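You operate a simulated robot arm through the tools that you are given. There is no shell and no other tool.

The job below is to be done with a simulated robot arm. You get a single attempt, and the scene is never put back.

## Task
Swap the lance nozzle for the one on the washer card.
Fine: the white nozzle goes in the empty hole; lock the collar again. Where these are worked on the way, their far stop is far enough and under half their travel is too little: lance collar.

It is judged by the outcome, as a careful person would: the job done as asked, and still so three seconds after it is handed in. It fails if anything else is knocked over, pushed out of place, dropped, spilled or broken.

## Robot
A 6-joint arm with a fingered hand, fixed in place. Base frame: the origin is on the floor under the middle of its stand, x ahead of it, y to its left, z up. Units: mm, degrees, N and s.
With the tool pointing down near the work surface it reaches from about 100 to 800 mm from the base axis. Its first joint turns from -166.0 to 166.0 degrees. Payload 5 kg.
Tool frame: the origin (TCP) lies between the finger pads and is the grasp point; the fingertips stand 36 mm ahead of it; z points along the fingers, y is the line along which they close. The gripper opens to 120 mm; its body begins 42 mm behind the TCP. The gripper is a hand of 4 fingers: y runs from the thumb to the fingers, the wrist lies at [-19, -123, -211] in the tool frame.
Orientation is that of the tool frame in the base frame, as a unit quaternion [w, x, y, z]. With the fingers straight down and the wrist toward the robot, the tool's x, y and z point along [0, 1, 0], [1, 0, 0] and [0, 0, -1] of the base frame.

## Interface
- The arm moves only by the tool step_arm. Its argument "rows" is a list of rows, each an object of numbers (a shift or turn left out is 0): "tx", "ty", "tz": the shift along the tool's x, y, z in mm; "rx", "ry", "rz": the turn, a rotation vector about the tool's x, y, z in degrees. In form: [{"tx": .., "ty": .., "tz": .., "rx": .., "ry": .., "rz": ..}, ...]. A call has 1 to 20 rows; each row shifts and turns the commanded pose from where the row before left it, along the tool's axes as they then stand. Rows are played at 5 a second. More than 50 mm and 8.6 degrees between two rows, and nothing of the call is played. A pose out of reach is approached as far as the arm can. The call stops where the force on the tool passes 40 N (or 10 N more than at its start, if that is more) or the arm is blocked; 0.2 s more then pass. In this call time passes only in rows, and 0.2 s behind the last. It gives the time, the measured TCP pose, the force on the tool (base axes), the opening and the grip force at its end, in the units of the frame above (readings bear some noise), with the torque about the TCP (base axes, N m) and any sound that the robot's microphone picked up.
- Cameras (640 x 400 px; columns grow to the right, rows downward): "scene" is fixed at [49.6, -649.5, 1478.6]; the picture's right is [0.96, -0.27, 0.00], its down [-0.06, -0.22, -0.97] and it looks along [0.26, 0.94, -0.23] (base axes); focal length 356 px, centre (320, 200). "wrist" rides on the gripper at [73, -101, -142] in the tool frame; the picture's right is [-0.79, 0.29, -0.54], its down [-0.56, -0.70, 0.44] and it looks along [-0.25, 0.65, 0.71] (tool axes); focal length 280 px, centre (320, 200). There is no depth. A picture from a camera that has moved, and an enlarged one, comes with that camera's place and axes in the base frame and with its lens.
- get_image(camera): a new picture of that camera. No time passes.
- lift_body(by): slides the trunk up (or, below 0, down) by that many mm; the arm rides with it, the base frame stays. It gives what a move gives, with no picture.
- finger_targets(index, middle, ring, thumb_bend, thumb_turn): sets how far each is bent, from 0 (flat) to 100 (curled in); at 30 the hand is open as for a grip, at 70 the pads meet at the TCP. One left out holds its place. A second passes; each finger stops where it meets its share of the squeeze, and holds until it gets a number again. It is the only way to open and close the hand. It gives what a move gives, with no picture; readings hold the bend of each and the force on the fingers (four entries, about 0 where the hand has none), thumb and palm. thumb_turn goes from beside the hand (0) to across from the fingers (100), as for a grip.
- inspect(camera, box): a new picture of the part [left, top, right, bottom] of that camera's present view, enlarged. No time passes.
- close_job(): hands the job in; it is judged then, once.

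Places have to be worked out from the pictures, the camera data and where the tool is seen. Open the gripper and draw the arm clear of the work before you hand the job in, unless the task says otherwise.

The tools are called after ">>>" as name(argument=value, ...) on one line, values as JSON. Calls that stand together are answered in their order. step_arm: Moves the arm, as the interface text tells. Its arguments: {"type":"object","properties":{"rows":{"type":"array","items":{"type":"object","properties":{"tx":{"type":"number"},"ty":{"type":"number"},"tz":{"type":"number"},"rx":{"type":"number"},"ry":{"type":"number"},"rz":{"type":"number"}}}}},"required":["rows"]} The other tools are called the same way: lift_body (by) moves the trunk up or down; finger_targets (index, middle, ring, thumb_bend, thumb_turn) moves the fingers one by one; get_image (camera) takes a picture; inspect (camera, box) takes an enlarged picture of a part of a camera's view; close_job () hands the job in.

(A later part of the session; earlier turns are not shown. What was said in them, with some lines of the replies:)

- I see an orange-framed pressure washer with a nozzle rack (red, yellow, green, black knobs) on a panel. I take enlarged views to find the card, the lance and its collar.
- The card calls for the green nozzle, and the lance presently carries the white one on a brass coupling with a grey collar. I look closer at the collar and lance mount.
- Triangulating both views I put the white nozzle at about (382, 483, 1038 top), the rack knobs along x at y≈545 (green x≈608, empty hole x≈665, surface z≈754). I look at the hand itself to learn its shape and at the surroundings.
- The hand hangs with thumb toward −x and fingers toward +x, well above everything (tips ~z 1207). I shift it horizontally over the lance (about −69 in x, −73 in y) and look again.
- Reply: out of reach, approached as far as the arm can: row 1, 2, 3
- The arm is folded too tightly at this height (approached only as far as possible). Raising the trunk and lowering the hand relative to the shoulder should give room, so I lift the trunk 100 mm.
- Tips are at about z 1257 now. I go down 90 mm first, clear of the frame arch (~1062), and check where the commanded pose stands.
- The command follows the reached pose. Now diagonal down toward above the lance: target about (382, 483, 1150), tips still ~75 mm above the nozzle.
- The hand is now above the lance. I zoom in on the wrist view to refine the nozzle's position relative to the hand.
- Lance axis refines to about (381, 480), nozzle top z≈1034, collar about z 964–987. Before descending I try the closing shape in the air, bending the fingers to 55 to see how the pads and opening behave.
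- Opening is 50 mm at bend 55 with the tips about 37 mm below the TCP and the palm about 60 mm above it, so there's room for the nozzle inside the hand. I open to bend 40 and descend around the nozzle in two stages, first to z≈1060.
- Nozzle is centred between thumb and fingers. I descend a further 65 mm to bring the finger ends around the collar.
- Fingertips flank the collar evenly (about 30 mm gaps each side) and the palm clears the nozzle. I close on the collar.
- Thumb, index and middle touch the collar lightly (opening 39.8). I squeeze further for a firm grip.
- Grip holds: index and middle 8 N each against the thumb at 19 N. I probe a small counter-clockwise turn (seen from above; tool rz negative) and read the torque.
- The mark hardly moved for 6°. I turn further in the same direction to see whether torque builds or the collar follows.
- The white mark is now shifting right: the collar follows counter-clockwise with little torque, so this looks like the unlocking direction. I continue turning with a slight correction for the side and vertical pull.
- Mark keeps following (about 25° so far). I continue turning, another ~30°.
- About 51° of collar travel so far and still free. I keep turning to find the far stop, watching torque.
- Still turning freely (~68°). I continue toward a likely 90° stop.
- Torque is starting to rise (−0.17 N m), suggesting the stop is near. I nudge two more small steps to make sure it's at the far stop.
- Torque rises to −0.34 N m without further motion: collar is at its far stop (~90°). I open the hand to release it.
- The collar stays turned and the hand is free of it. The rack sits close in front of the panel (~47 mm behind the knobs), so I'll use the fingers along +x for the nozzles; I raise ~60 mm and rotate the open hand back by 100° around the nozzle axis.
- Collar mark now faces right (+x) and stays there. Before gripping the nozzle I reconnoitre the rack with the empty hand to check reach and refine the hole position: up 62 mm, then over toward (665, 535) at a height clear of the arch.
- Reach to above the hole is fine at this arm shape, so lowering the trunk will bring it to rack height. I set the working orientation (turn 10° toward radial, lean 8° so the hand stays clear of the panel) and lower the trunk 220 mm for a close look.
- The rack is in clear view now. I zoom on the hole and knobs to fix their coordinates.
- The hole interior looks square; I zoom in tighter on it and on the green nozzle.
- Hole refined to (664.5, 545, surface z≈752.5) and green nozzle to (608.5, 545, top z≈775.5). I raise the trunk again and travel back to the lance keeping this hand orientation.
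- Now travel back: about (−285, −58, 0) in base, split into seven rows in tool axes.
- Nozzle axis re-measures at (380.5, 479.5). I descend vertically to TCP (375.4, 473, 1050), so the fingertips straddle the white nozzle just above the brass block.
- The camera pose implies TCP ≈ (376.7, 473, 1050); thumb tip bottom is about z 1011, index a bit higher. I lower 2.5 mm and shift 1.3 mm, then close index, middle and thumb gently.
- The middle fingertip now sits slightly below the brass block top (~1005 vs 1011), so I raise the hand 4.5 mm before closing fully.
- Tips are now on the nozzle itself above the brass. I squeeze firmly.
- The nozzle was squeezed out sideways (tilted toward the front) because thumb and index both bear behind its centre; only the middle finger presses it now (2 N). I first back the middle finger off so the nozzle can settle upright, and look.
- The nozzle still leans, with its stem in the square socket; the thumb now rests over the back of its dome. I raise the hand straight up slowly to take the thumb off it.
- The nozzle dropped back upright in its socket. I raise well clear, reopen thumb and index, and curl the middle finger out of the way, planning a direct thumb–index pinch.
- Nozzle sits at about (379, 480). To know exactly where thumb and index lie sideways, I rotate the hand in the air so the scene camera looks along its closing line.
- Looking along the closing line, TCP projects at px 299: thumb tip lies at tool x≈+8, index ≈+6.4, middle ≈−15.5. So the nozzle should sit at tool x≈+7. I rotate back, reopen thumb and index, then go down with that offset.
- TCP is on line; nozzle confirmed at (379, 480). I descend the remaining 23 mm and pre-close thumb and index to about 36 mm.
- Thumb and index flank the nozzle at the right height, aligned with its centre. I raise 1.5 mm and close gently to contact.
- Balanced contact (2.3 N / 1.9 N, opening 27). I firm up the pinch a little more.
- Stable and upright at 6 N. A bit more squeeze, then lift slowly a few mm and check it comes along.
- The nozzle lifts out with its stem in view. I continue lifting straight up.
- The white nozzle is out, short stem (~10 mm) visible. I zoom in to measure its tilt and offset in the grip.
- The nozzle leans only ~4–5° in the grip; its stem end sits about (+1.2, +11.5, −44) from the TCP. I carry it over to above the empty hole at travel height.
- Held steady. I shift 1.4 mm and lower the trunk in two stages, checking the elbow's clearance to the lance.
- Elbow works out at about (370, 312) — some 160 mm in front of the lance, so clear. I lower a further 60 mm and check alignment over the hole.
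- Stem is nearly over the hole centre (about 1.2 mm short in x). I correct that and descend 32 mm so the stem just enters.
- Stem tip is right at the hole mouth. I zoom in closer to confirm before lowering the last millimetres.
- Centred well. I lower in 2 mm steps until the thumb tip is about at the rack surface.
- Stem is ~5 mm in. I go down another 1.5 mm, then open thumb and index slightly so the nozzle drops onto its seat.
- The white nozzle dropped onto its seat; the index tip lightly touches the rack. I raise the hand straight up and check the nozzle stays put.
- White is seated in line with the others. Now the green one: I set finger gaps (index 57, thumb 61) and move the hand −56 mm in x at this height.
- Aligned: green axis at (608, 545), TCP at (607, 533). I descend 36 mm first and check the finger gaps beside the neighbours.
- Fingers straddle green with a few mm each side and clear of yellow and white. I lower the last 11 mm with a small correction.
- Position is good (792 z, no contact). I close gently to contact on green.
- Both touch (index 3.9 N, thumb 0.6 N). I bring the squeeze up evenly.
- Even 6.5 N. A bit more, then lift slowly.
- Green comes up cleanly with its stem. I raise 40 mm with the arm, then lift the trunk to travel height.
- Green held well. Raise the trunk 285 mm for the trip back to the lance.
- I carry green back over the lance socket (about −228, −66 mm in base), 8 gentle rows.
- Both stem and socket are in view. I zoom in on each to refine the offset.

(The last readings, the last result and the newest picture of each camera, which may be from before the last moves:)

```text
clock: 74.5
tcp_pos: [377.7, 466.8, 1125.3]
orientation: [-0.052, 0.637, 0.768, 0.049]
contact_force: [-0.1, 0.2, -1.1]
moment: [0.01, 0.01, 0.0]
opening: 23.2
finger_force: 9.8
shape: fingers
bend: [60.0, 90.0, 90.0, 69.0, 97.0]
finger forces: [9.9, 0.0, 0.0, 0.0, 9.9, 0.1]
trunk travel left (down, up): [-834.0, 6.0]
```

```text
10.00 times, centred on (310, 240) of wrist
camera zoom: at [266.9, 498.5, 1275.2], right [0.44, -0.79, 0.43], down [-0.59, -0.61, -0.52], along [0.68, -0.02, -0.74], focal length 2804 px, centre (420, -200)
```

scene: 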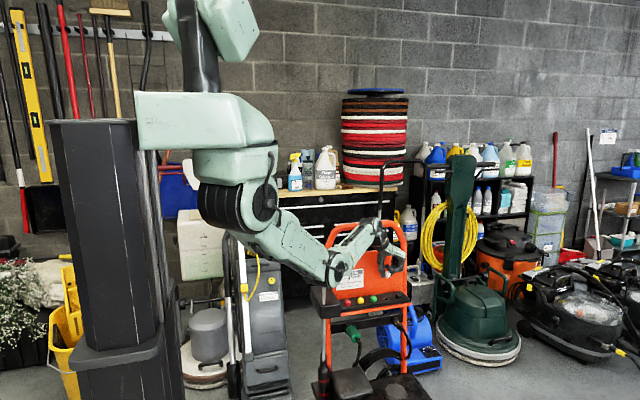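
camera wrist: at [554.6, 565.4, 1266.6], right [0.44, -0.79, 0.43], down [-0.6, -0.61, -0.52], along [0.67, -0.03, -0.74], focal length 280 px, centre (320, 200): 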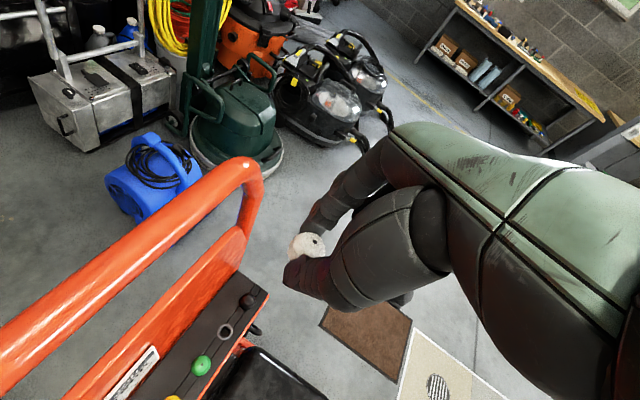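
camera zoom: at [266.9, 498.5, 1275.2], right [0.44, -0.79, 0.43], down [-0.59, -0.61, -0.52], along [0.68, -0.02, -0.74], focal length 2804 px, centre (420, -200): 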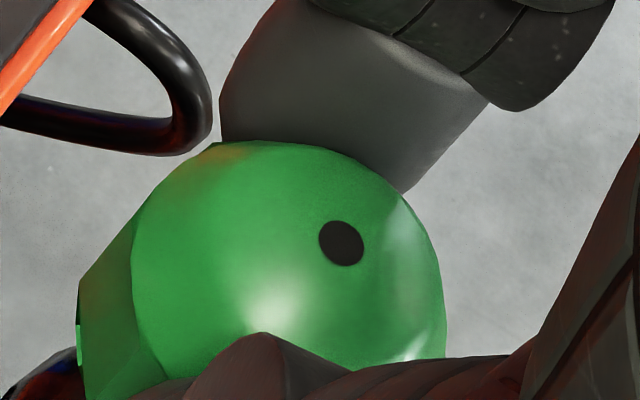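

I zoom on the socket in the wrist view for its exact centre.

>>> inspect(camera="wrist", box=[250, 262, 292, 304])

```text
9.52 times, centred on (271, 283) of wrist
camera zoom: at [266.9, 498.5, 1275.2], right [0.44, -0.79, 0.43], down [-0.59, -0.61, -0.52], along [0.68, -0.02, -0.74], focal length 2670 px, centre (787, -590)
```

zoom: 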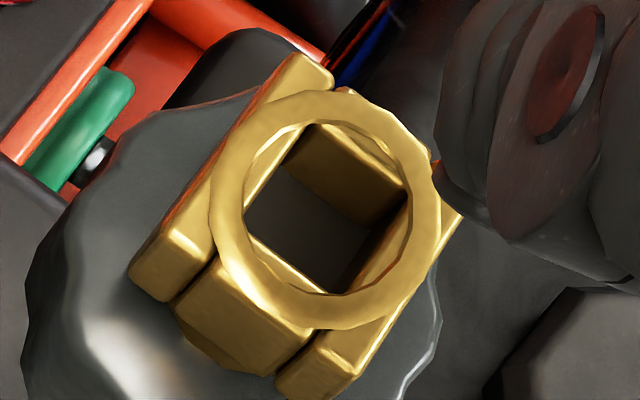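

Socket centre is (381.0, 479.8, top ~1011); stem end is at about (379, 479.6, 1076). I shift +2 mm in x while descending 55 mm to just above the socket.

>>> step_arm(rows=[{"tx": -1.6, "ty": 0.4, "tz": 10.9}, {"tx": -1.6, "ty": 0.3, "tz": 10.9}, {"tx": -1.6, "ty": 0.3, "tz": 10.9}, {"tx": -1.6, "ty": 0.3, "tz": 10.9}, {"tx": -1.6, "ty": 0.3, "tz": 10.9}])

>>> inspect(camera="scene", box=[312, 235, 336, 259])

>>> inspect(camera="wrist", box=[250, 190, 370, 310])

```text
clock: 75.7
tcp_pos: [381.1, 468.5, 1069.1]
orientation: [-0.052, 0.637, 0.768, 0.047]
contact_force: [0.1, 0.2, 0.0]
moment: [0.0, 0.0, 0.01]
opening: 23.4
finger_force: 9.4
shape: fingers
bend: [60.0, 90.0, 90.0, 69.0, 97.0]
finger forces: [9.8, 0.0, 0.0, 0.0, 10.0, 0.0]
trunk travel left (down, up): [-834.0, 6.0]
```

```text
16.00 times, centred on (324, 247) of scene
camera zoom: at [49.6, -649.5, 1478.6], right [0.96, -0.27, 0.0], down [-0.06, -0.22, -0.97], along [0.26, 0.94, -0.23], focal length 5702 px, centre (256, -552)
```

zoom: 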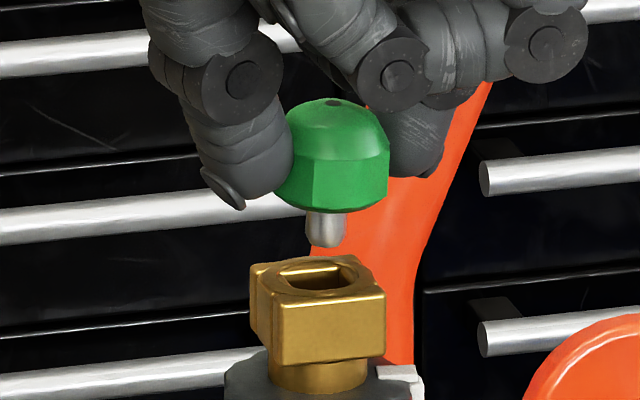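

```text
3.33 times, centred on (310, 250) of wrist
camera zoom: at [270.8, 499.3, 1219.5], right [0.44, -0.79, 0.43], down [-0.59, -0.61, -0.52], along [0.67, -0.03, -0.74], focal length 935 px, centre (353, 33)
```

zoom: 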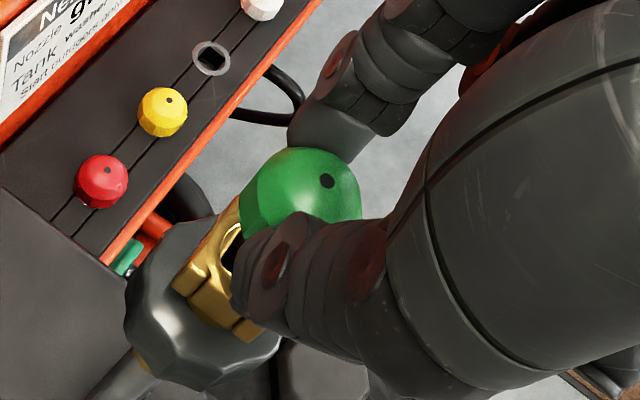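

Stem is now ~1.8 mm too far in +x. I correct and lower 9 mm so it enters the socket, watching the force.

>>> step_arm(rows=[{"tx": -0.3, "ty": -2.2}, {"tx": -0.6, "ty": -0.1, "tz": 4}, {"tx": -0.7, "ty": -0.1, "tz": 5}])

>>> inspect(camera="scene", box=[312, 235, 336, 259])

>>> inspect(camera="wrist", box=[250, 190, 370, 310])

```text
clock: 76.5
tcp_pos: [378.2, 467.9, 1060.0]
orientation: [-0.052, 0.637, 0.767, 0.048]
contact_force: [-1.1, 0.0, 0.1]
moment: [0.01, 0.01, -0.01]
opening: 23.4
finger_force: 10.2
shape: fingers
bend: [60.0, 90.0, 90.0, 69.0, 97.0]
finger forces: [10.0, 0.0, 0.0, 0.1, 9.9, 0.0]
trunk travel left (down, up): [-834.0, 6.0]
```

```text
16.00 times, centred on (324, 247) of scene
camera zoom: at [49.6, -649.5, 1478.6], right [0.96, -0.27, 0.0], down [-0.06, -0.22, -0.97], along [0.26, 0.94, -0.23], focal length 5702 px, centre (256, -552)
```

zoom: 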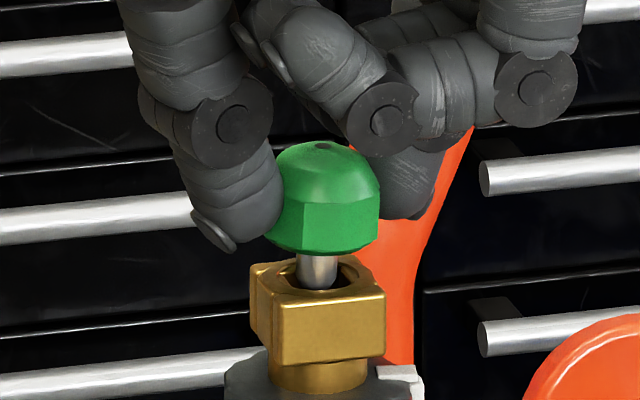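

```text
3.33 times, centred on (310, 250) of wrist
camera zoom: at [268.5, 498.7, 1210.1], right [0.44, -0.79, 0.43], down [-0.59, -0.61, -0.52], along [0.67, -0.03, -0.74], focal length 935 px, centre (353, 33)
```

zoom: 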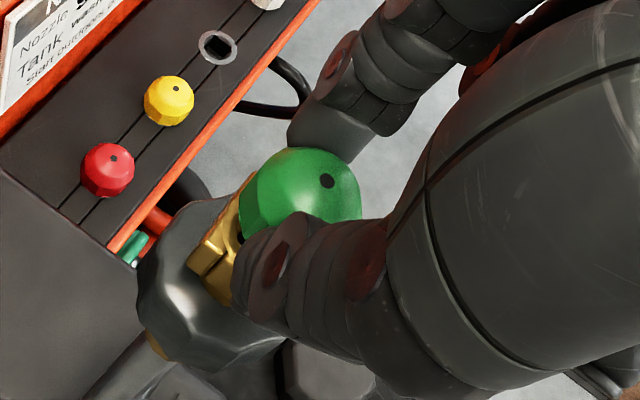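

Stem tip is at the socket mouth and centred laterally. I nudge +1 mm in y and lower 5 mm in small steps, watching contact force.

>>> step_arm(rows=[{"tx": 1.0, "ty": 0.2}, {"tx": -0.4, "ty": -0.1, "tz": 2.5}, {"tx": -0.4, "ty": -0.1, "tz": 2.5}])

>>> inspect(camera="scene", box=[312, 235, 336, 259])

```text
clock: 77.3
tcp_pos: [378.9, 468.3, 1054.9]
orientation: [-0.053, 0.637, 0.768, 0.048]
contact_force: [0.6, 0.3, 0.1]
moment: [0.02, 0.0, -0.01]
opening: 23.5
finger_force: 10.2
shape: fingers
bend: [60.0, 90.0, 90.0, 69.0, 97.0]
finger forces: [9.8, 0.0, 0.0, 0.0, 9.9, 0.0]
trunk travel left (down, up): [-834.0, 6.0]
```

```text
16.00 times, centred on (324, 247) of scene
camera zoom: at [49.6, -649.5, 1478.6], right [0.96, -0.27, 0.0], down [-0.06, -0.22, -0.97], along [0.26, 0.94, -0.23], focal length 5702 px, centre (256, -552)
```

zoom: 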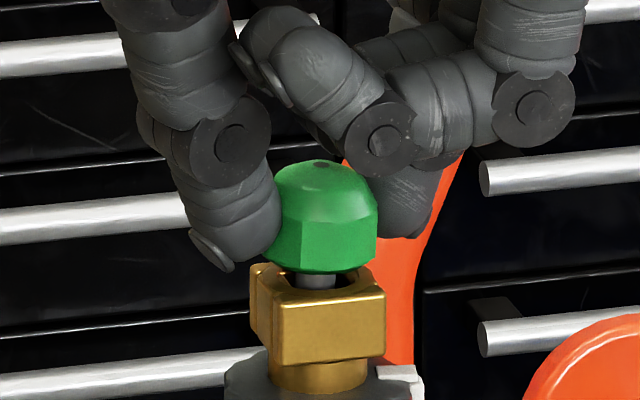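

The stem is going in freely. I lower the remaining ~4.5 mm until the cap seats (or light contact shows).

>>> step_arm(rows=[{"tx": -0.3, "tz": 2}, {"tx": -0.2, "tz": 1.5}, {"tx": -0.2, "tz": 1}])

>>> inspect(camera="scene", box=[312, 235, 336, 259])

```text
clock: 78.1
tcp_pos: [378.0, 468.1, 1052.4]
orientation: [-0.053, 0.637, 0.768, 0.048]
contact_force: [-0.3, -0.6, 2.1]
moment: [0.03, -0.13, 0.01]
opening: 23.5
finger_force: 10.0
shape: fingers
bend: [60.0, 90.0, 90.0, 69.0, 97.0]
finger forces: [10.1, 0.0, 0.0, 0.0, 10.3, 0.0]
trunk travel left (down, up): [-834.0, 6.0]
```

```text
16.00 times, centred on (324, 247) of scene
camera zoom: at [49.6, -649.5, 1478.6], right [0.96, -0.27, 0.0], down [-0.06, -0.22, -0.97], along [0.26, 0.94, -0.23], focal length 5702 px, centre (256, -552)
```

zoom: 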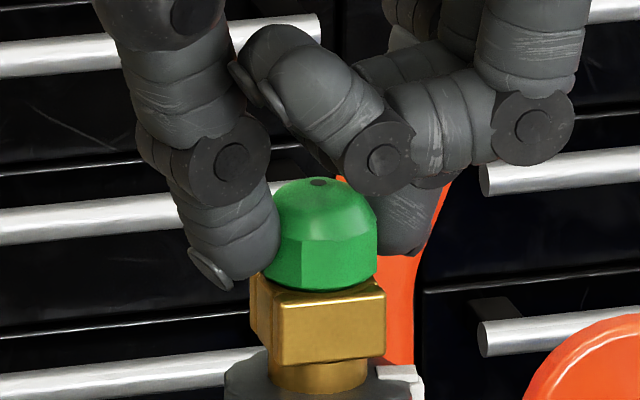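

Cap meets the brass with 2 N of contact — seated. I open thumb and index together.

>>> finger_targets(index=54, thumb_bend=60)

>>> inspect(camera="scene", box=[312, 235, 336, 259])

>>> inspect(camera="wrist", box=[250, 190, 370, 310])

```text
clock: 79.1
tcp_pos: [377.2, 469.6, 1052.0]
orientation: [-0.052, 0.637, 0.768, 0.048]
contact_force: [0.0, 0.5, -1.0]
moment: [0.01, 0.01, 0.02]
opening: 42.8
finger_force: 0.0
shape: fingers
bend: [54.0, 90.0, 90.0, 60.0, 97.0]
finger forces: [0.1, 0.0, 0.0, 0.0, 0.0, 0.0]
trunk travel left (down, up): [-834.0, 6.0]
```

```text
16.00 times, centred on (324, 247) of scene
camera zoom: at [49.6, -649.5, 1478.6], right [0.96, -0.27, 0.0], down [-0.06, -0.22, -0.97], along [0.26, 0.94, -0.23], focal length 5702 px, centre (256, -552)
```

zoom: 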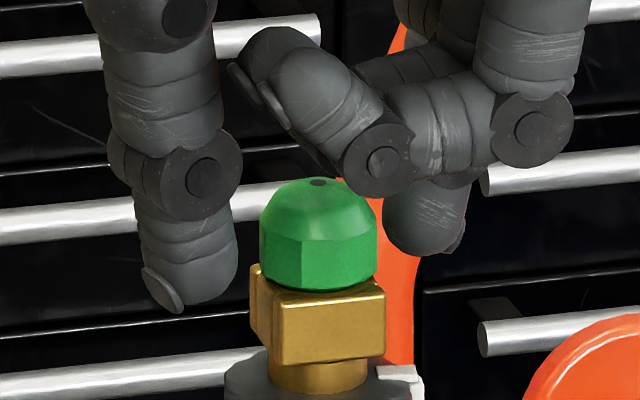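

```text
3.33 times, centred on (310, 250) of wrist
camera zoom: at [268.0, 499.5, 1200.8], right [0.44, -0.79, 0.43], down [-0.59, -0.61, -0.52], along [0.67, -0.03, -0.74], focal length 935 px, centre (353, 33)
```

zoom: 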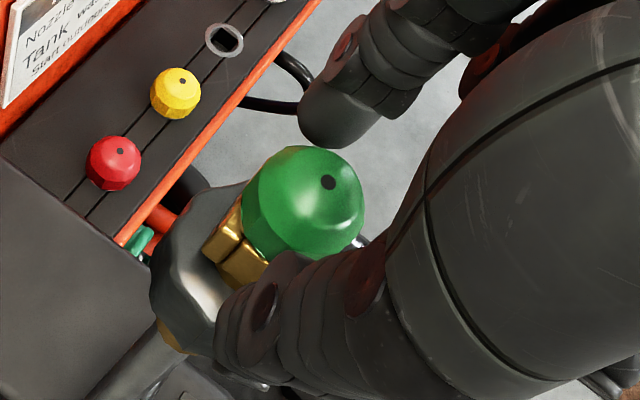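

Green sits squarely on the coupling and is released. Next, lock the collar: I raise clear of the nozzle, take out the 8° lean and turn the hand ~89° to the angle where the collar was left.

>>> step_arm(rows=[{"tx": 1.4, "tz": -10}, {"tx": 2.4, "tz": -17}, {"tx": 2.6, "tz": -18}, {"ry": -8}, {"rz": -8.1}, {"rz": -8.1}, {"rz": -8.1}, {"rz": -8.1}, {"rz": -8.1}, {"rz": -8.1}, {"rz": -8.1}, {"rz": -8.1}, {"rz": -8.1}, {"rz": -8.1}, {"rz": -8.1}])

>>> finger_targets(index=40, middle=40, ring=40, thumb_bend=40)

>>> inspect(camera="wrist", box=[220, 150, 420, 350])

>>> inspect(camera="scene", box=[300, 210, 360, 270])

```text
clock: 82.3
tcp_pos: [378.8, 467.8, 1095.5]
orientation: [0.003, -0.086, 0.996, 0.002]
contact_force: [0.3, 0.2, -0.1]
moment: [0.0, 0.01, -0.02]
opening: 42.9
finger_force: 0.1
shape: fingers
bend: [54.0, 90.0, 90.0, 60.0, 97.0]
finger forces: [0.0, 0.1, 0.0, 0.0, 0.0, 0.1]
trunk travel left (down, up): [-834.0, 6.0]
```

```text
clock: 83.3
tcp_pos: [377.3, 468.1, 1096.5]
orientation: [0.003, -0.084, 0.996, 0.001]
contact_force: [-0.3, 0.0, 0.9]
moment: [-0.01, 0.0, 0.0]
opening: 94.1
finger_force: 0.0
shape: fingers
bend: [40.0, 40.0, 40.0, 40.0, 97.0]
finger forces: [0.0, 0.1, 0.1, 0.0, 0.0, 0.1]
trunk travel left (down, up): [-834.0, 6.0]
```

```text
2.00 times, centred on (320, 250) of wrist
camera zoom: at [322.4, 354.7, 1237.3], right [0.73, 0.41, 0.55], down [0.67, -0.59, -0.44], along [0.14, 0.69, -0.71], focal length 561 px, centre (320, 100)
```

zoom: 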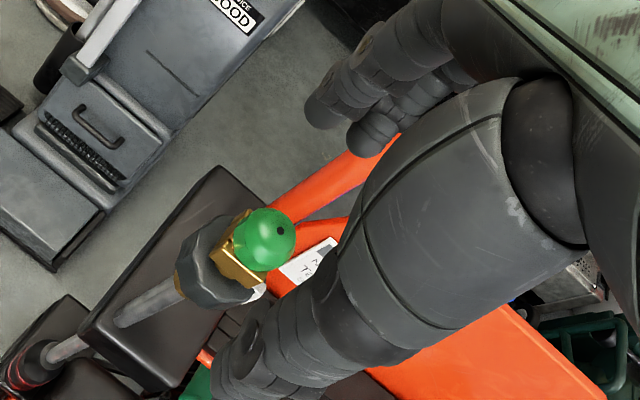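

```text
6.67 times, centred on (330, 240) of scene
camera zoom: at [49.6, -649.5, 1478.6], right [0.96, -0.27, 0.0], down [-0.06, -0.22, -0.97], along [0.26, 0.94, -0.23], focal length 2376 px, centre (253, -67)
```

zoom: 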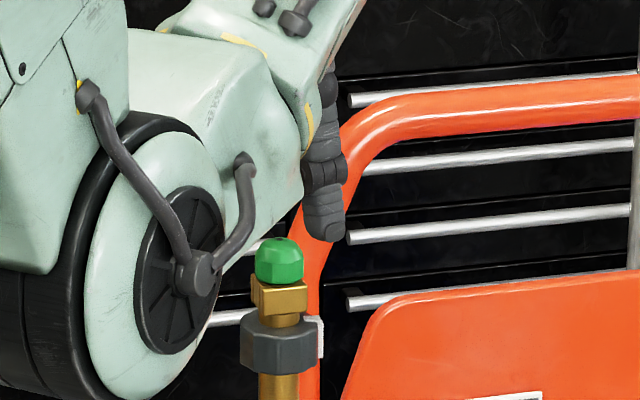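

Collar mark still faces +x. Hand is at φ≈100°, TCP (378, 466.5). I centre it on the lance (+4.3, +12 mm) and descend around the nozzle to z≈994.

>>> step_arm(rows=[{"tx": -3.1, "ty": 5.6}, {"tx": -3.1, "ty": 5.5}, {"tz": 25}, {"tz": 25}, {"tz": 25}, {"tz": 15}, {"tz": 11}])

>>> inspect(camera="wrist", box=[220, 150, 420, 350])

>>> inspect(camera="scene", box=[300, 220, 360, 280])

```text
clock: 84.9
tcp_pos: [382.9, 480.8, 994.6]
orientation: [0.004, -0.085, 0.996, 0.001]
contact_force: [-1.3, 0.8, -0.5]
moment: [0.01, -0.05, 0.01]
opening: 93.8
finger_force: 0.0
shape: fingers
bend: [40.0, 40.0, 40.0, 40.0, 97.0]
finger forces: [0.1, 0.0, 0.1, 0.1, 0.0, 0.1]
trunk travel left (down, up): [-834.0, 6.0]
```

```text
2.00 times, centred on (320, 250) of wrist
camera zoom: at [327.2, 367.3, 1135.8], right [0.73, 0.41, 0.55], down [0.67, -0.59, -0.44], along [0.14, 0.69, -0.71], focal length 561 px, centre (320, 100)
```

zoom: 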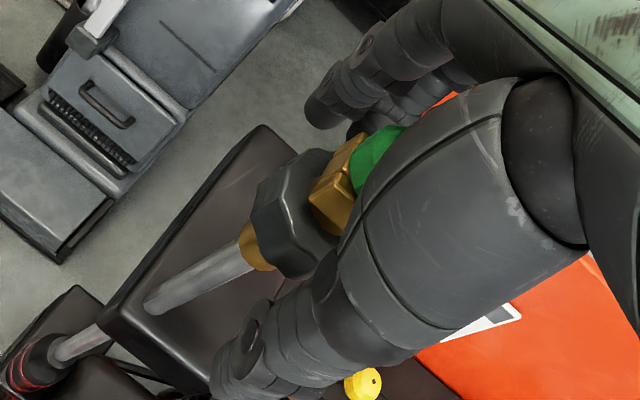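

```text
6.67 times, centred on (330, 250) of scene
camera zoom: at [49.6, -649.5, 1478.6], right [0.96, -0.27, 0.0], down [-0.06, -0.22, -0.97], along [0.26, 0.94, -0.23], focal length 2376 px, centre (253, -133)
```

zoom: 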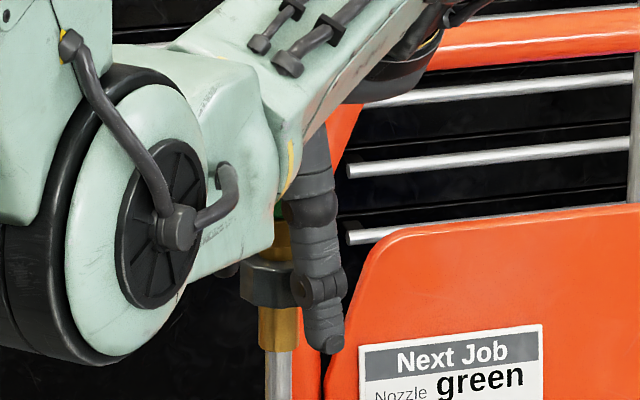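

Same relation to the collar as when it was unlocked. I close onto the collar with the earlier grip.

>>> finger_targets(index=58, middle=58, ring=60, thumb_bend=58)

>>> finger_targets(index=75, middle=75, ring=64, thumb_bend=75)

>>> inspect(camera="wrist", box=[220, 150, 420, 350])

```text
clock: 85.9
tcp_pos: [383.4, 480.0, 995.0]
orientation: [0.004, -0.084, 0.996, 0.002]
contact_force: [-0.8, -1.1, -0.5]
moment: [0.01, -0.02, 0.0]
opening: 44.0
finger_force: 0.1
shape: fingers
bend: [57.0, 57.0, 60.0, 57.0, 97.0]
finger forces: [0.0, 0.0, 0.1, 0.0, 0.1, 0.0]
trunk travel left (down, up): [-834.0, 6.0]
```

```text
clock: 86.9
tcp_pos: [383.7, 481.3, 994.5]
orientation: [0.003, -0.084, 0.996, 0.001]
contact_force: [4.8, -1.3, -5.2]
moment: [-0.06, -0.16, 0.01]
opening: 36.8
finger_force: 18.2
shape: fingers
bend: [59.0, 63.0, 64.0, 62.0, 96.0]
finger forces: [7.8, 9.3, 0.1, 0.0, 19.2, 0.0]
trunk travel left (down, up): [-834.0, 6.0]
```

```text
2.00 times, centred on (320, 250) of wrist
camera zoom: at [328.4, 367.4, 1135.4], right [0.73, 0.41, 0.55], down [0.67, -0.6, -0.44], along [0.14, 0.69, -0.71], focal length 561 px, centre (320, 100)
```

zoom: 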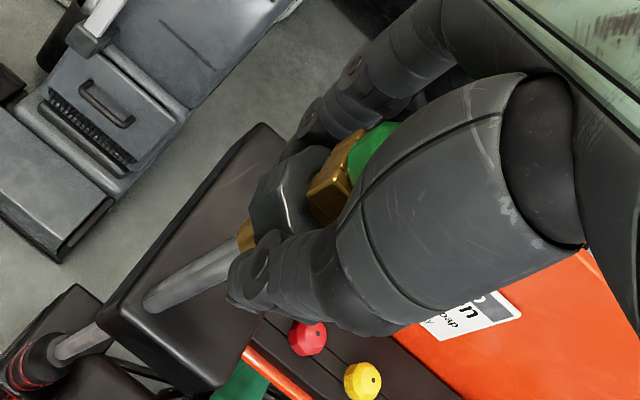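

Firm grip, same as before. I turn the collar clockwise (tool rz positive) in small steps, checking.

>>> step_arm(rows=[{"rz": 4, "tx": -0.6, "tz": 0.6}, {"rz": 4}, {"rz": 4}, {"rz": 4}, {"rz": 4}])

>>> inspect(camera="scene", box=[310, 230, 350, 270])

```text
clock: 88.1
tcp_pos: [384.5, 480.5, 993.8]
orientation: [0.003, 0.091, 0.996, 0.002]
contact_force: [2.9, -5.0, -4.6]
moment: [-0.21, -0.03, 0.08]
opening: 36.7
finger_force: 17.9
shape: fingers
bend: [59.0, 63.0, 64.0, 62.0, 96.0]
finger forces: [7.6, 8.5, 0.1, 0.0, 19.9, 0.0]
trunk travel left (down, up): [-834.0, 6.0]
```

```text
10.00 times, centred on (330, 250) of scene
camera zoom: at [49.6, -649.5, 1478.6], right [0.96, -0.27, 0.0], down [-0.06, -0.22, -0.97], along [0.26, 0.94, -0.23], focal length 3564 px, centre (220, -300)
```

zoom: 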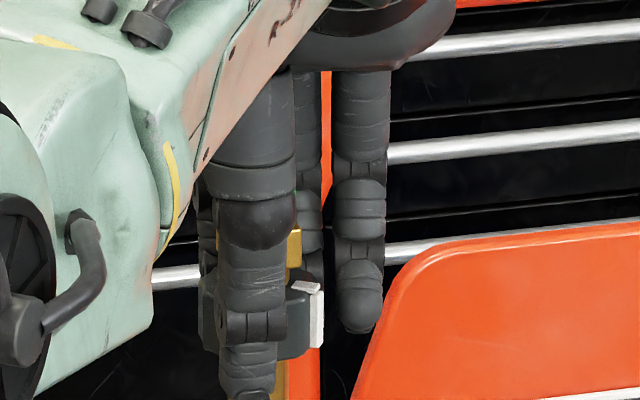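

The mark is coming round with it. I continue, relieving the small side force.

>>> step_arm(rows=[{"rz": 4, "tx": -0.6, "ty": -0.9, "tz": 0.5}, {"rz": 4}, {"rz": 4}, {"rz": 4}, {"rz": 4}, {"rz": 4}, {"rz": 4}])

>>> inspect(camera="scene", box=[310, 230, 350, 270])

```text
clock: 89.7
tcp_pos: [384.6, 479.0, 993.9]
orientation: [0.002, 0.329, 0.944, 0.003]
contact_force: [0.6, -5.3, -3.9]
moment: [-0.14, 0.04, 0.05]
opening: 36.5
finger_force: 18.1
shape: fingers
bend: [59.0, 63.0, 64.0, 62.0, 96.0]
finger forces: [8.1, 8.7, 0.0, 0.0, 19.4, 0.1]
trunk travel left (down, up): [-834.0, 6.0]
```

```text
10.00 times, centred on (330, 250) of scene
camera zoom: at [49.6, -649.5, 1478.6], right [0.96, -0.27, 0.0], down [-0.06, -0.22, -0.97], along [0.26, 0.94, -0.23], focal length 3564 px, centre (220, -300)
```

zoom: 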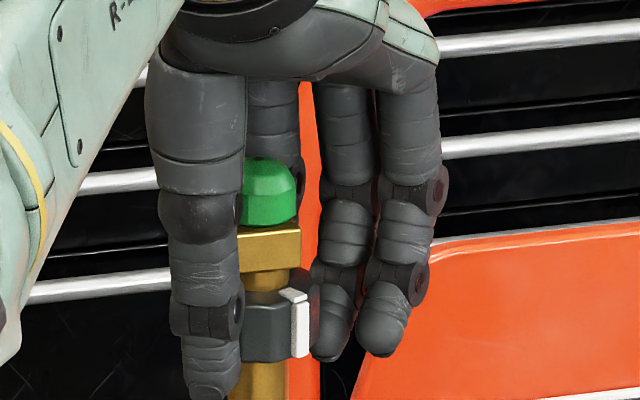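

Mark is about 28° from its original locked position. I continue turning.

>>> step_arm(rows=[{"rz": 4, "tx": -0.6, "ty": -0.8, "tz": 0.5}, {"rz": 4}, {"rz": 4}, {"rz": 4}, {"rz": 4}])

>>> inspect(camera="scene", box=[310, 230, 350, 270])

```text
clock: 90.9
tcp_pos: [383.3, 477.3, 992.8]
orientation: [0.001, 0.488, 0.873, 0.003]
contact_force: [-2.5, -3.7, -2.0]
moment: [-0.15, 0.15, 0.02]
opening: 36.3
finger_force: 17.9
shape: fingers
bend: [59.0, 63.0, 64.0, 63.0, 96.0]
finger forces: [8.3, 8.2, 0.1, 0.1, 19.4, 0.0]
trunk travel left (down, up): [-834.0, 6.0]
```

```text
10.00 times, centred on (330, 250) of scene
camera zoom: at [49.6, -649.5, 1478.6], right [0.96, -0.27, 0.0], down [-0.06, -0.22, -0.97], along [0.26, 0.94, -0.23], focal length 3564 px, centre (220, -300)
```

zoom: 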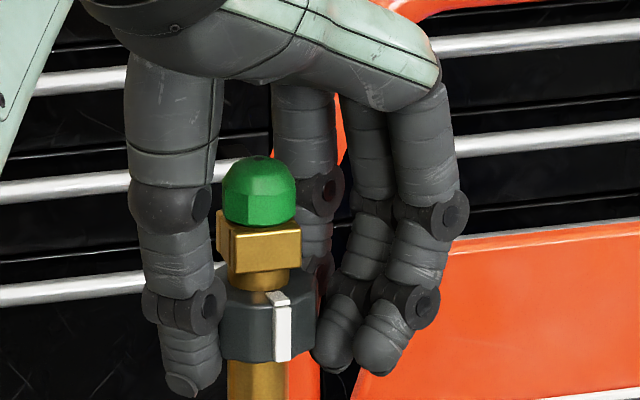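

Mark is ~7° from the locked mark position. A few more degrees, watching for the stop torque.

>>> step_arm(rows=[{"rz": 4, "tx": -0.2, "ty": -0.6}, {"rz": 3}, {"rz": 3}])

>>> inspect(camera="scene", box=[310, 230, 350, 270])

```text
clock: 91.7
tcp_pos: [382.0, 477.9, 993.2]
orientation: [0.002, 0.562, 0.827, 0.002]
contact_force: [-4.0, -1.5, -1.8]
moment: [0.0, 0.2, 0.26]
opening: 36.4
finger_force: 18.5
shape: fingers
bend: [59.0, 63.0, 64.0, 63.0, 97.0]
finger forces: [8.5, 8.6, 0.0, 0.1, 19.7, 0.0]
trunk travel left (down, up): [-834.0, 6.0]
```

```text
10.00 times, centred on (330, 250) of scene
camera zoom: at [49.6, -649.5, 1478.6], right [0.96, -0.27, 0.0], down [-0.06, -0.22, -0.97], along [0.26, 0.94, -0.23], focal length 3564 px, centre (220, -300)
```

zoom: 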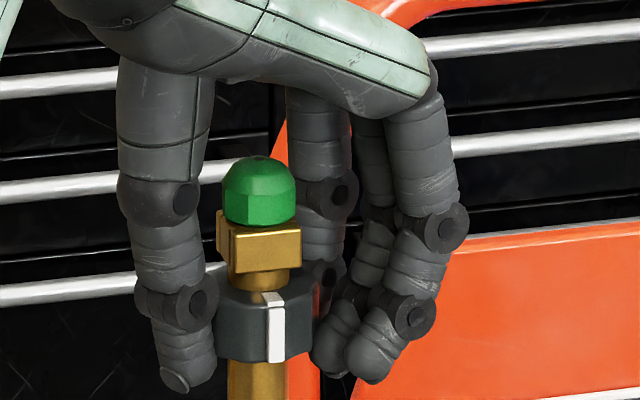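

Mark is back at its original angle and torque rose to +0.26 N m — the lock stop. One more small nudge to be sure it's fully home.

>>> step_arm(rows=[{"rz": 3}, {"rz": 2}])

>>> inspect(camera="scene", box=[310, 230, 350, 270])

```text
clock: 92.3
tcp_pos: [382.8, 478.8, 992.7]
orientation: [0.002, 0.597, 0.802, 0.003]
contact_force: [-6.4, 2.2, -3.8]
moment: [0.01, 0.26, 0.29]
opening: 36.7
finger_force: 19.0
shape: fingers
bend: [59.0, 63.0, 64.0, 62.0, 97.0]
finger forces: [8.9, 7.9, 0.1, 0.1, 20.2, 0.0]
trunk travel left (down, up): [-834.0, 6.0]
```

```text
10.00 times, centred on (330, 250) of scene
camera zoom: at [49.6, -649.5, 1478.6], right [0.96, -0.27, 0.0], down [-0.06, -0.22, -0.97], along [0.26, 0.94, -0.23], focal length 3564 px, centre (220, -300)
```

zoom: 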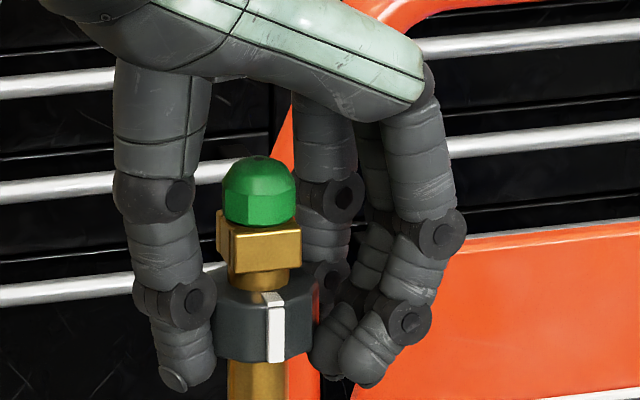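

The mark no longer moves: collar is fully locked as at the start. I open the hand to release it.

>>> finger_targets(index=40, middle=40, ring=40, thumb_bend=40)

>>> inspect(camera="scene", box=[310, 230, 350, 270])

```text
clock: 93.3
tcp_pos: [382.8, 477.2, 992.1]
orientation: [0.002, 0.596, 0.803, 0.004]
contact_force: [0.1, 0.4, 1.0]
moment: [0.02, -0.02, -0.02]
opening: 93.7
finger_force: 0.1
shape: fingers
bend: [40.0, 40.0, 40.0, 40.0, 97.0]
finger forces: [0.0, 0.0, 0.1, 0.0, 0.0, 0.0]
trunk travel left (down, up): [-834.0, 6.0]
```

```text
10.00 times, centred on (330, 250) of scene
camera zoom: at [49.6, -649.5, 1478.6], right [0.96, -0.27, 0.0], down [-0.06, -0.22, -0.97], along [0.26, 0.94, -0.23], focal length 3564 px, centre (220, -300)
```

zoom: 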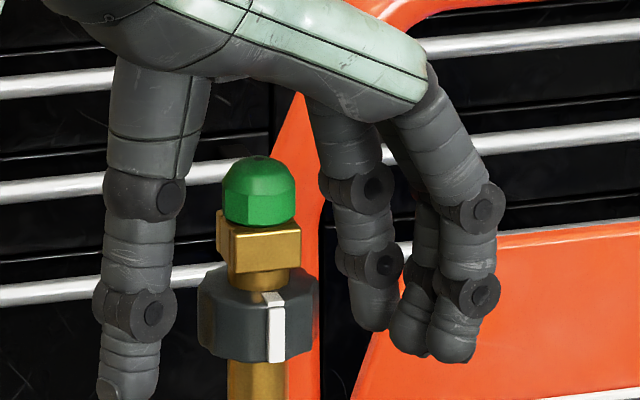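

Released, mark unchanged. I withdraw straight up, 150 mm, well clear of the nozzle.

>>> step_arm(rows=[{"tz": -20}, {"tz": -25}, {"tz": -35}, {"tz": -35}, {"tz": -35}])

>>> get_image(camera="scene")

>>> inspect(camera="scene", box=[300, 225, 420, 325])

>>> get_image(camera="wrist")

```text
clock: 94.5
tcp_pos: [382.5, 478.6, 1143.0]
orientation: [0.002, 0.597, 0.802, 0.003]
contact_force: [0.4, 0.6, -0.4]
moment: [0.01, -0.01, 0.0]
opening: 93.9
finger_force: 0.1
shape: fingers
bend: [40.0, 40.0, 40.0, 40.0, 97.0]
finger forces: [0.1, 0.1, 0.0, 0.1, 0.1, 0.1]
trunk travel left (down, up): [-834.0, 6.0]
```

```text
taken
```

scene: 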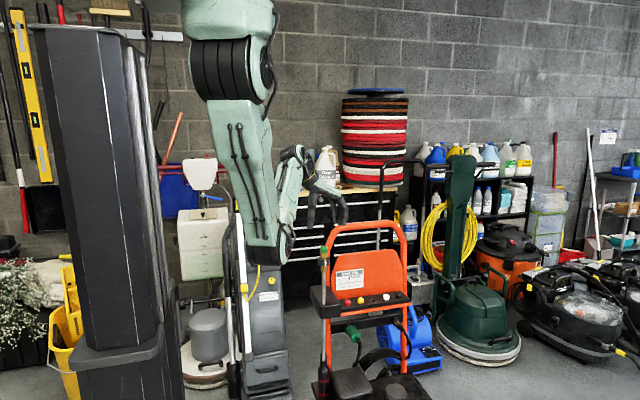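

```text
4.00 times, centred on (360, 275) of scene
camera zoom: at [49.6, -649.5, 1478.6], right [0.96, -0.27, 0.0], down [-0.06, -0.22, -0.97], along [0.26, 0.94, -0.23], focal length 1426 px, centre (160, -100)
```

zoom: 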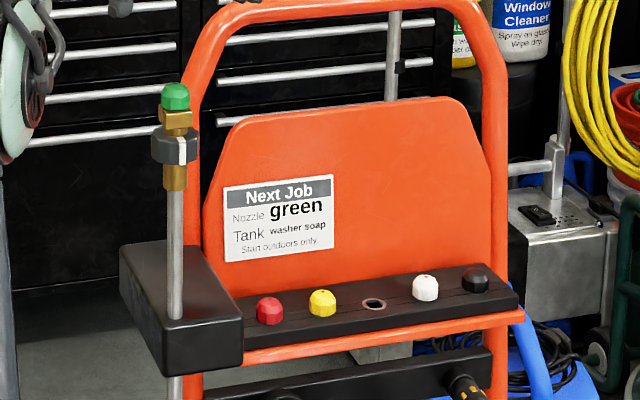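

```text
taken
camera wrist: at [263.9, 517.3, 1284.8], right [0.5, -0.68, 0.54], down [-0.51, -0.74, -0.45], along [0.7, -0.05, -0.71], focal length 280 px, centre (320, 200)
```

wrist: 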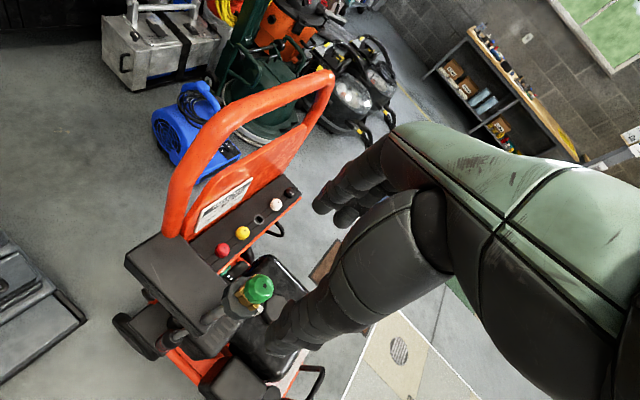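

Green is on the lance, white in the former empty hole, red/yellow/black untouched. I draw the hand further up and aside, open it fully, and inspect the results closely.

>>> step_arm(rows=[{"tz": -20}, {"tx": 10, "ty": 18, "tz": -10}, {"tx": 10, "ty": 18, "tz": -10}, {"tx": 10, "ty": 18, "tz": -10}])

>>> finger_targets(index=30, middle=30, ring=30, thumb_bend=30)

>>> inspect(camera="scene", box=[310, 238, 340, 268])

>>> inspect(camera="scene", box=[355, 280, 425, 320])

>>> inspect(camera="wrist", box=[180, 160, 320, 340])

```text
clock: 95.5
tcp_pos: [424.5, 522.2, 1194.7]
orientation: [0.002, 0.597, 0.803, 0.003]
contact_force: [0.4, 0.3, 0.3]
moment: [-0.02, -0.04, 0.0]
opening: 94.0
finger_force: 0.0
shape: fingers
bend: [40.0, 40.0, 40.0, 40.0, 97.0]
finger forces: [0.1, 0.0, 0.0, 0.0, 0.1, 0.0]
trunk travel left (down, up): [-834.0, 6.0]
```

```text
clock: 96.5
tcp_pos: [425.7, 521.6, 1194.1]
orientation: [0.002, 0.597, 0.802, 0.003]
contact_force: [-0.5, 1.0, -0.4]
moment: [-0.04, -0.01, 0.03]
opening: 123.1
finger_force: 0.1
shape: fingers
bend: [30.0, 30.0, 30.0, 30.0, 97.0]
finger forces: [0.0, 0.0, 0.0, 0.1, 0.0, 0.1]
trunk travel left (down, up): [-834.0, 6.0]
```

```text
13.33 times, centred on (325, 253) of scene
camera zoom: at [49.6, -649.5, 1478.6], right [0.96, -0.27, 0.0], down [-0.06, -0.22, -0.97], along [0.26, 0.94, -0.23], focal length 4752 px, centre (253, -507)
```

zoom: 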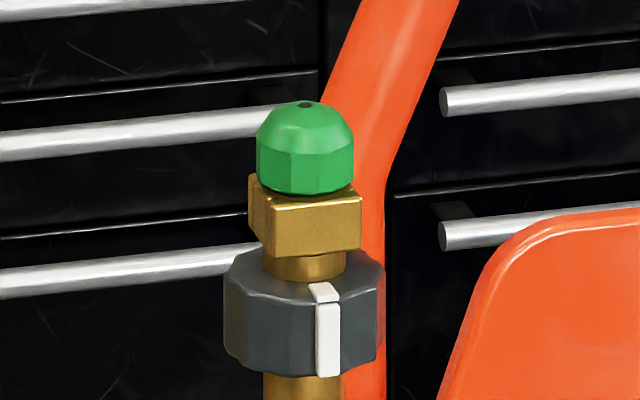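

```text
9.14 times, centred on (390, 300) of scene
camera zoom: at [49.6, -649.5, 1478.6], right [0.96, -0.27, 0.0], down [-0.06, -0.22, -0.97], along [0.26, 0.94, -0.23], focal length 3258 px, centre (-320, -714)
```

zoom: 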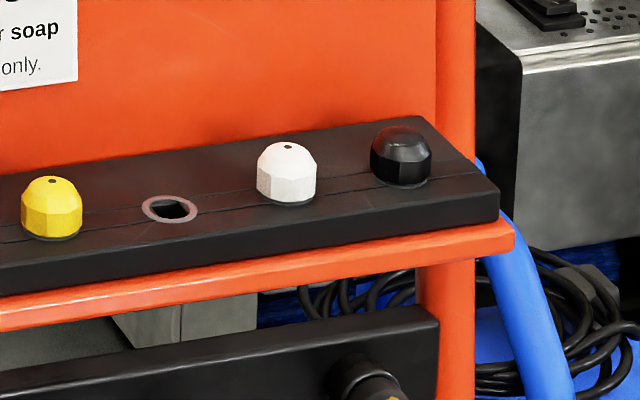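

```text
2.22 times, centred on (250, 250) of wrist
camera zoom: at [306.6, 560.7, 1335.5], right [0.5, -0.68, 0.54], down [-0.51, -0.74, -0.45], along [0.7, -0.05, -0.71], focal length 623 px, centre (476, 89)
```

zoom: 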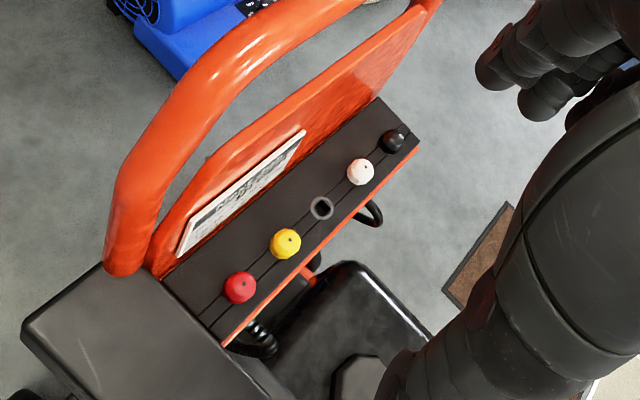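

Green is seated flush and upright on the lance, and the collar mark is back at its original locked angle. White sits seated in the formerly empty hole, everything else is undisturbed, and the hand is open and clear. I hand the job in.

>>> close_job()

```text
The job is handed in.
```

The nozzle swap is finished and handed in. I haven't been shown the verdict.

- **Lance:** the green nozzle, the one named on the washer card, is seated upright on the coupling.
- **Collar:** I turned it about 90° to its far stop to free the white nozzle. I then turned it back until it stopped, with its white mark where it was at the start.
- **Rack:** the white nozzle sits in the hole that was empty. The hole green came from is now the empty one, and red, yellow and black were not touched.
- **Slip:** on the first try at gripping the white nozzle, my fingers squeezed it sideways and it leaned in its socket. It dropped back upright when I let go, and the second grip lifted it out cleanly. It didn't fall and nothing else was hit.

The hand is open and raised clear of the washer.
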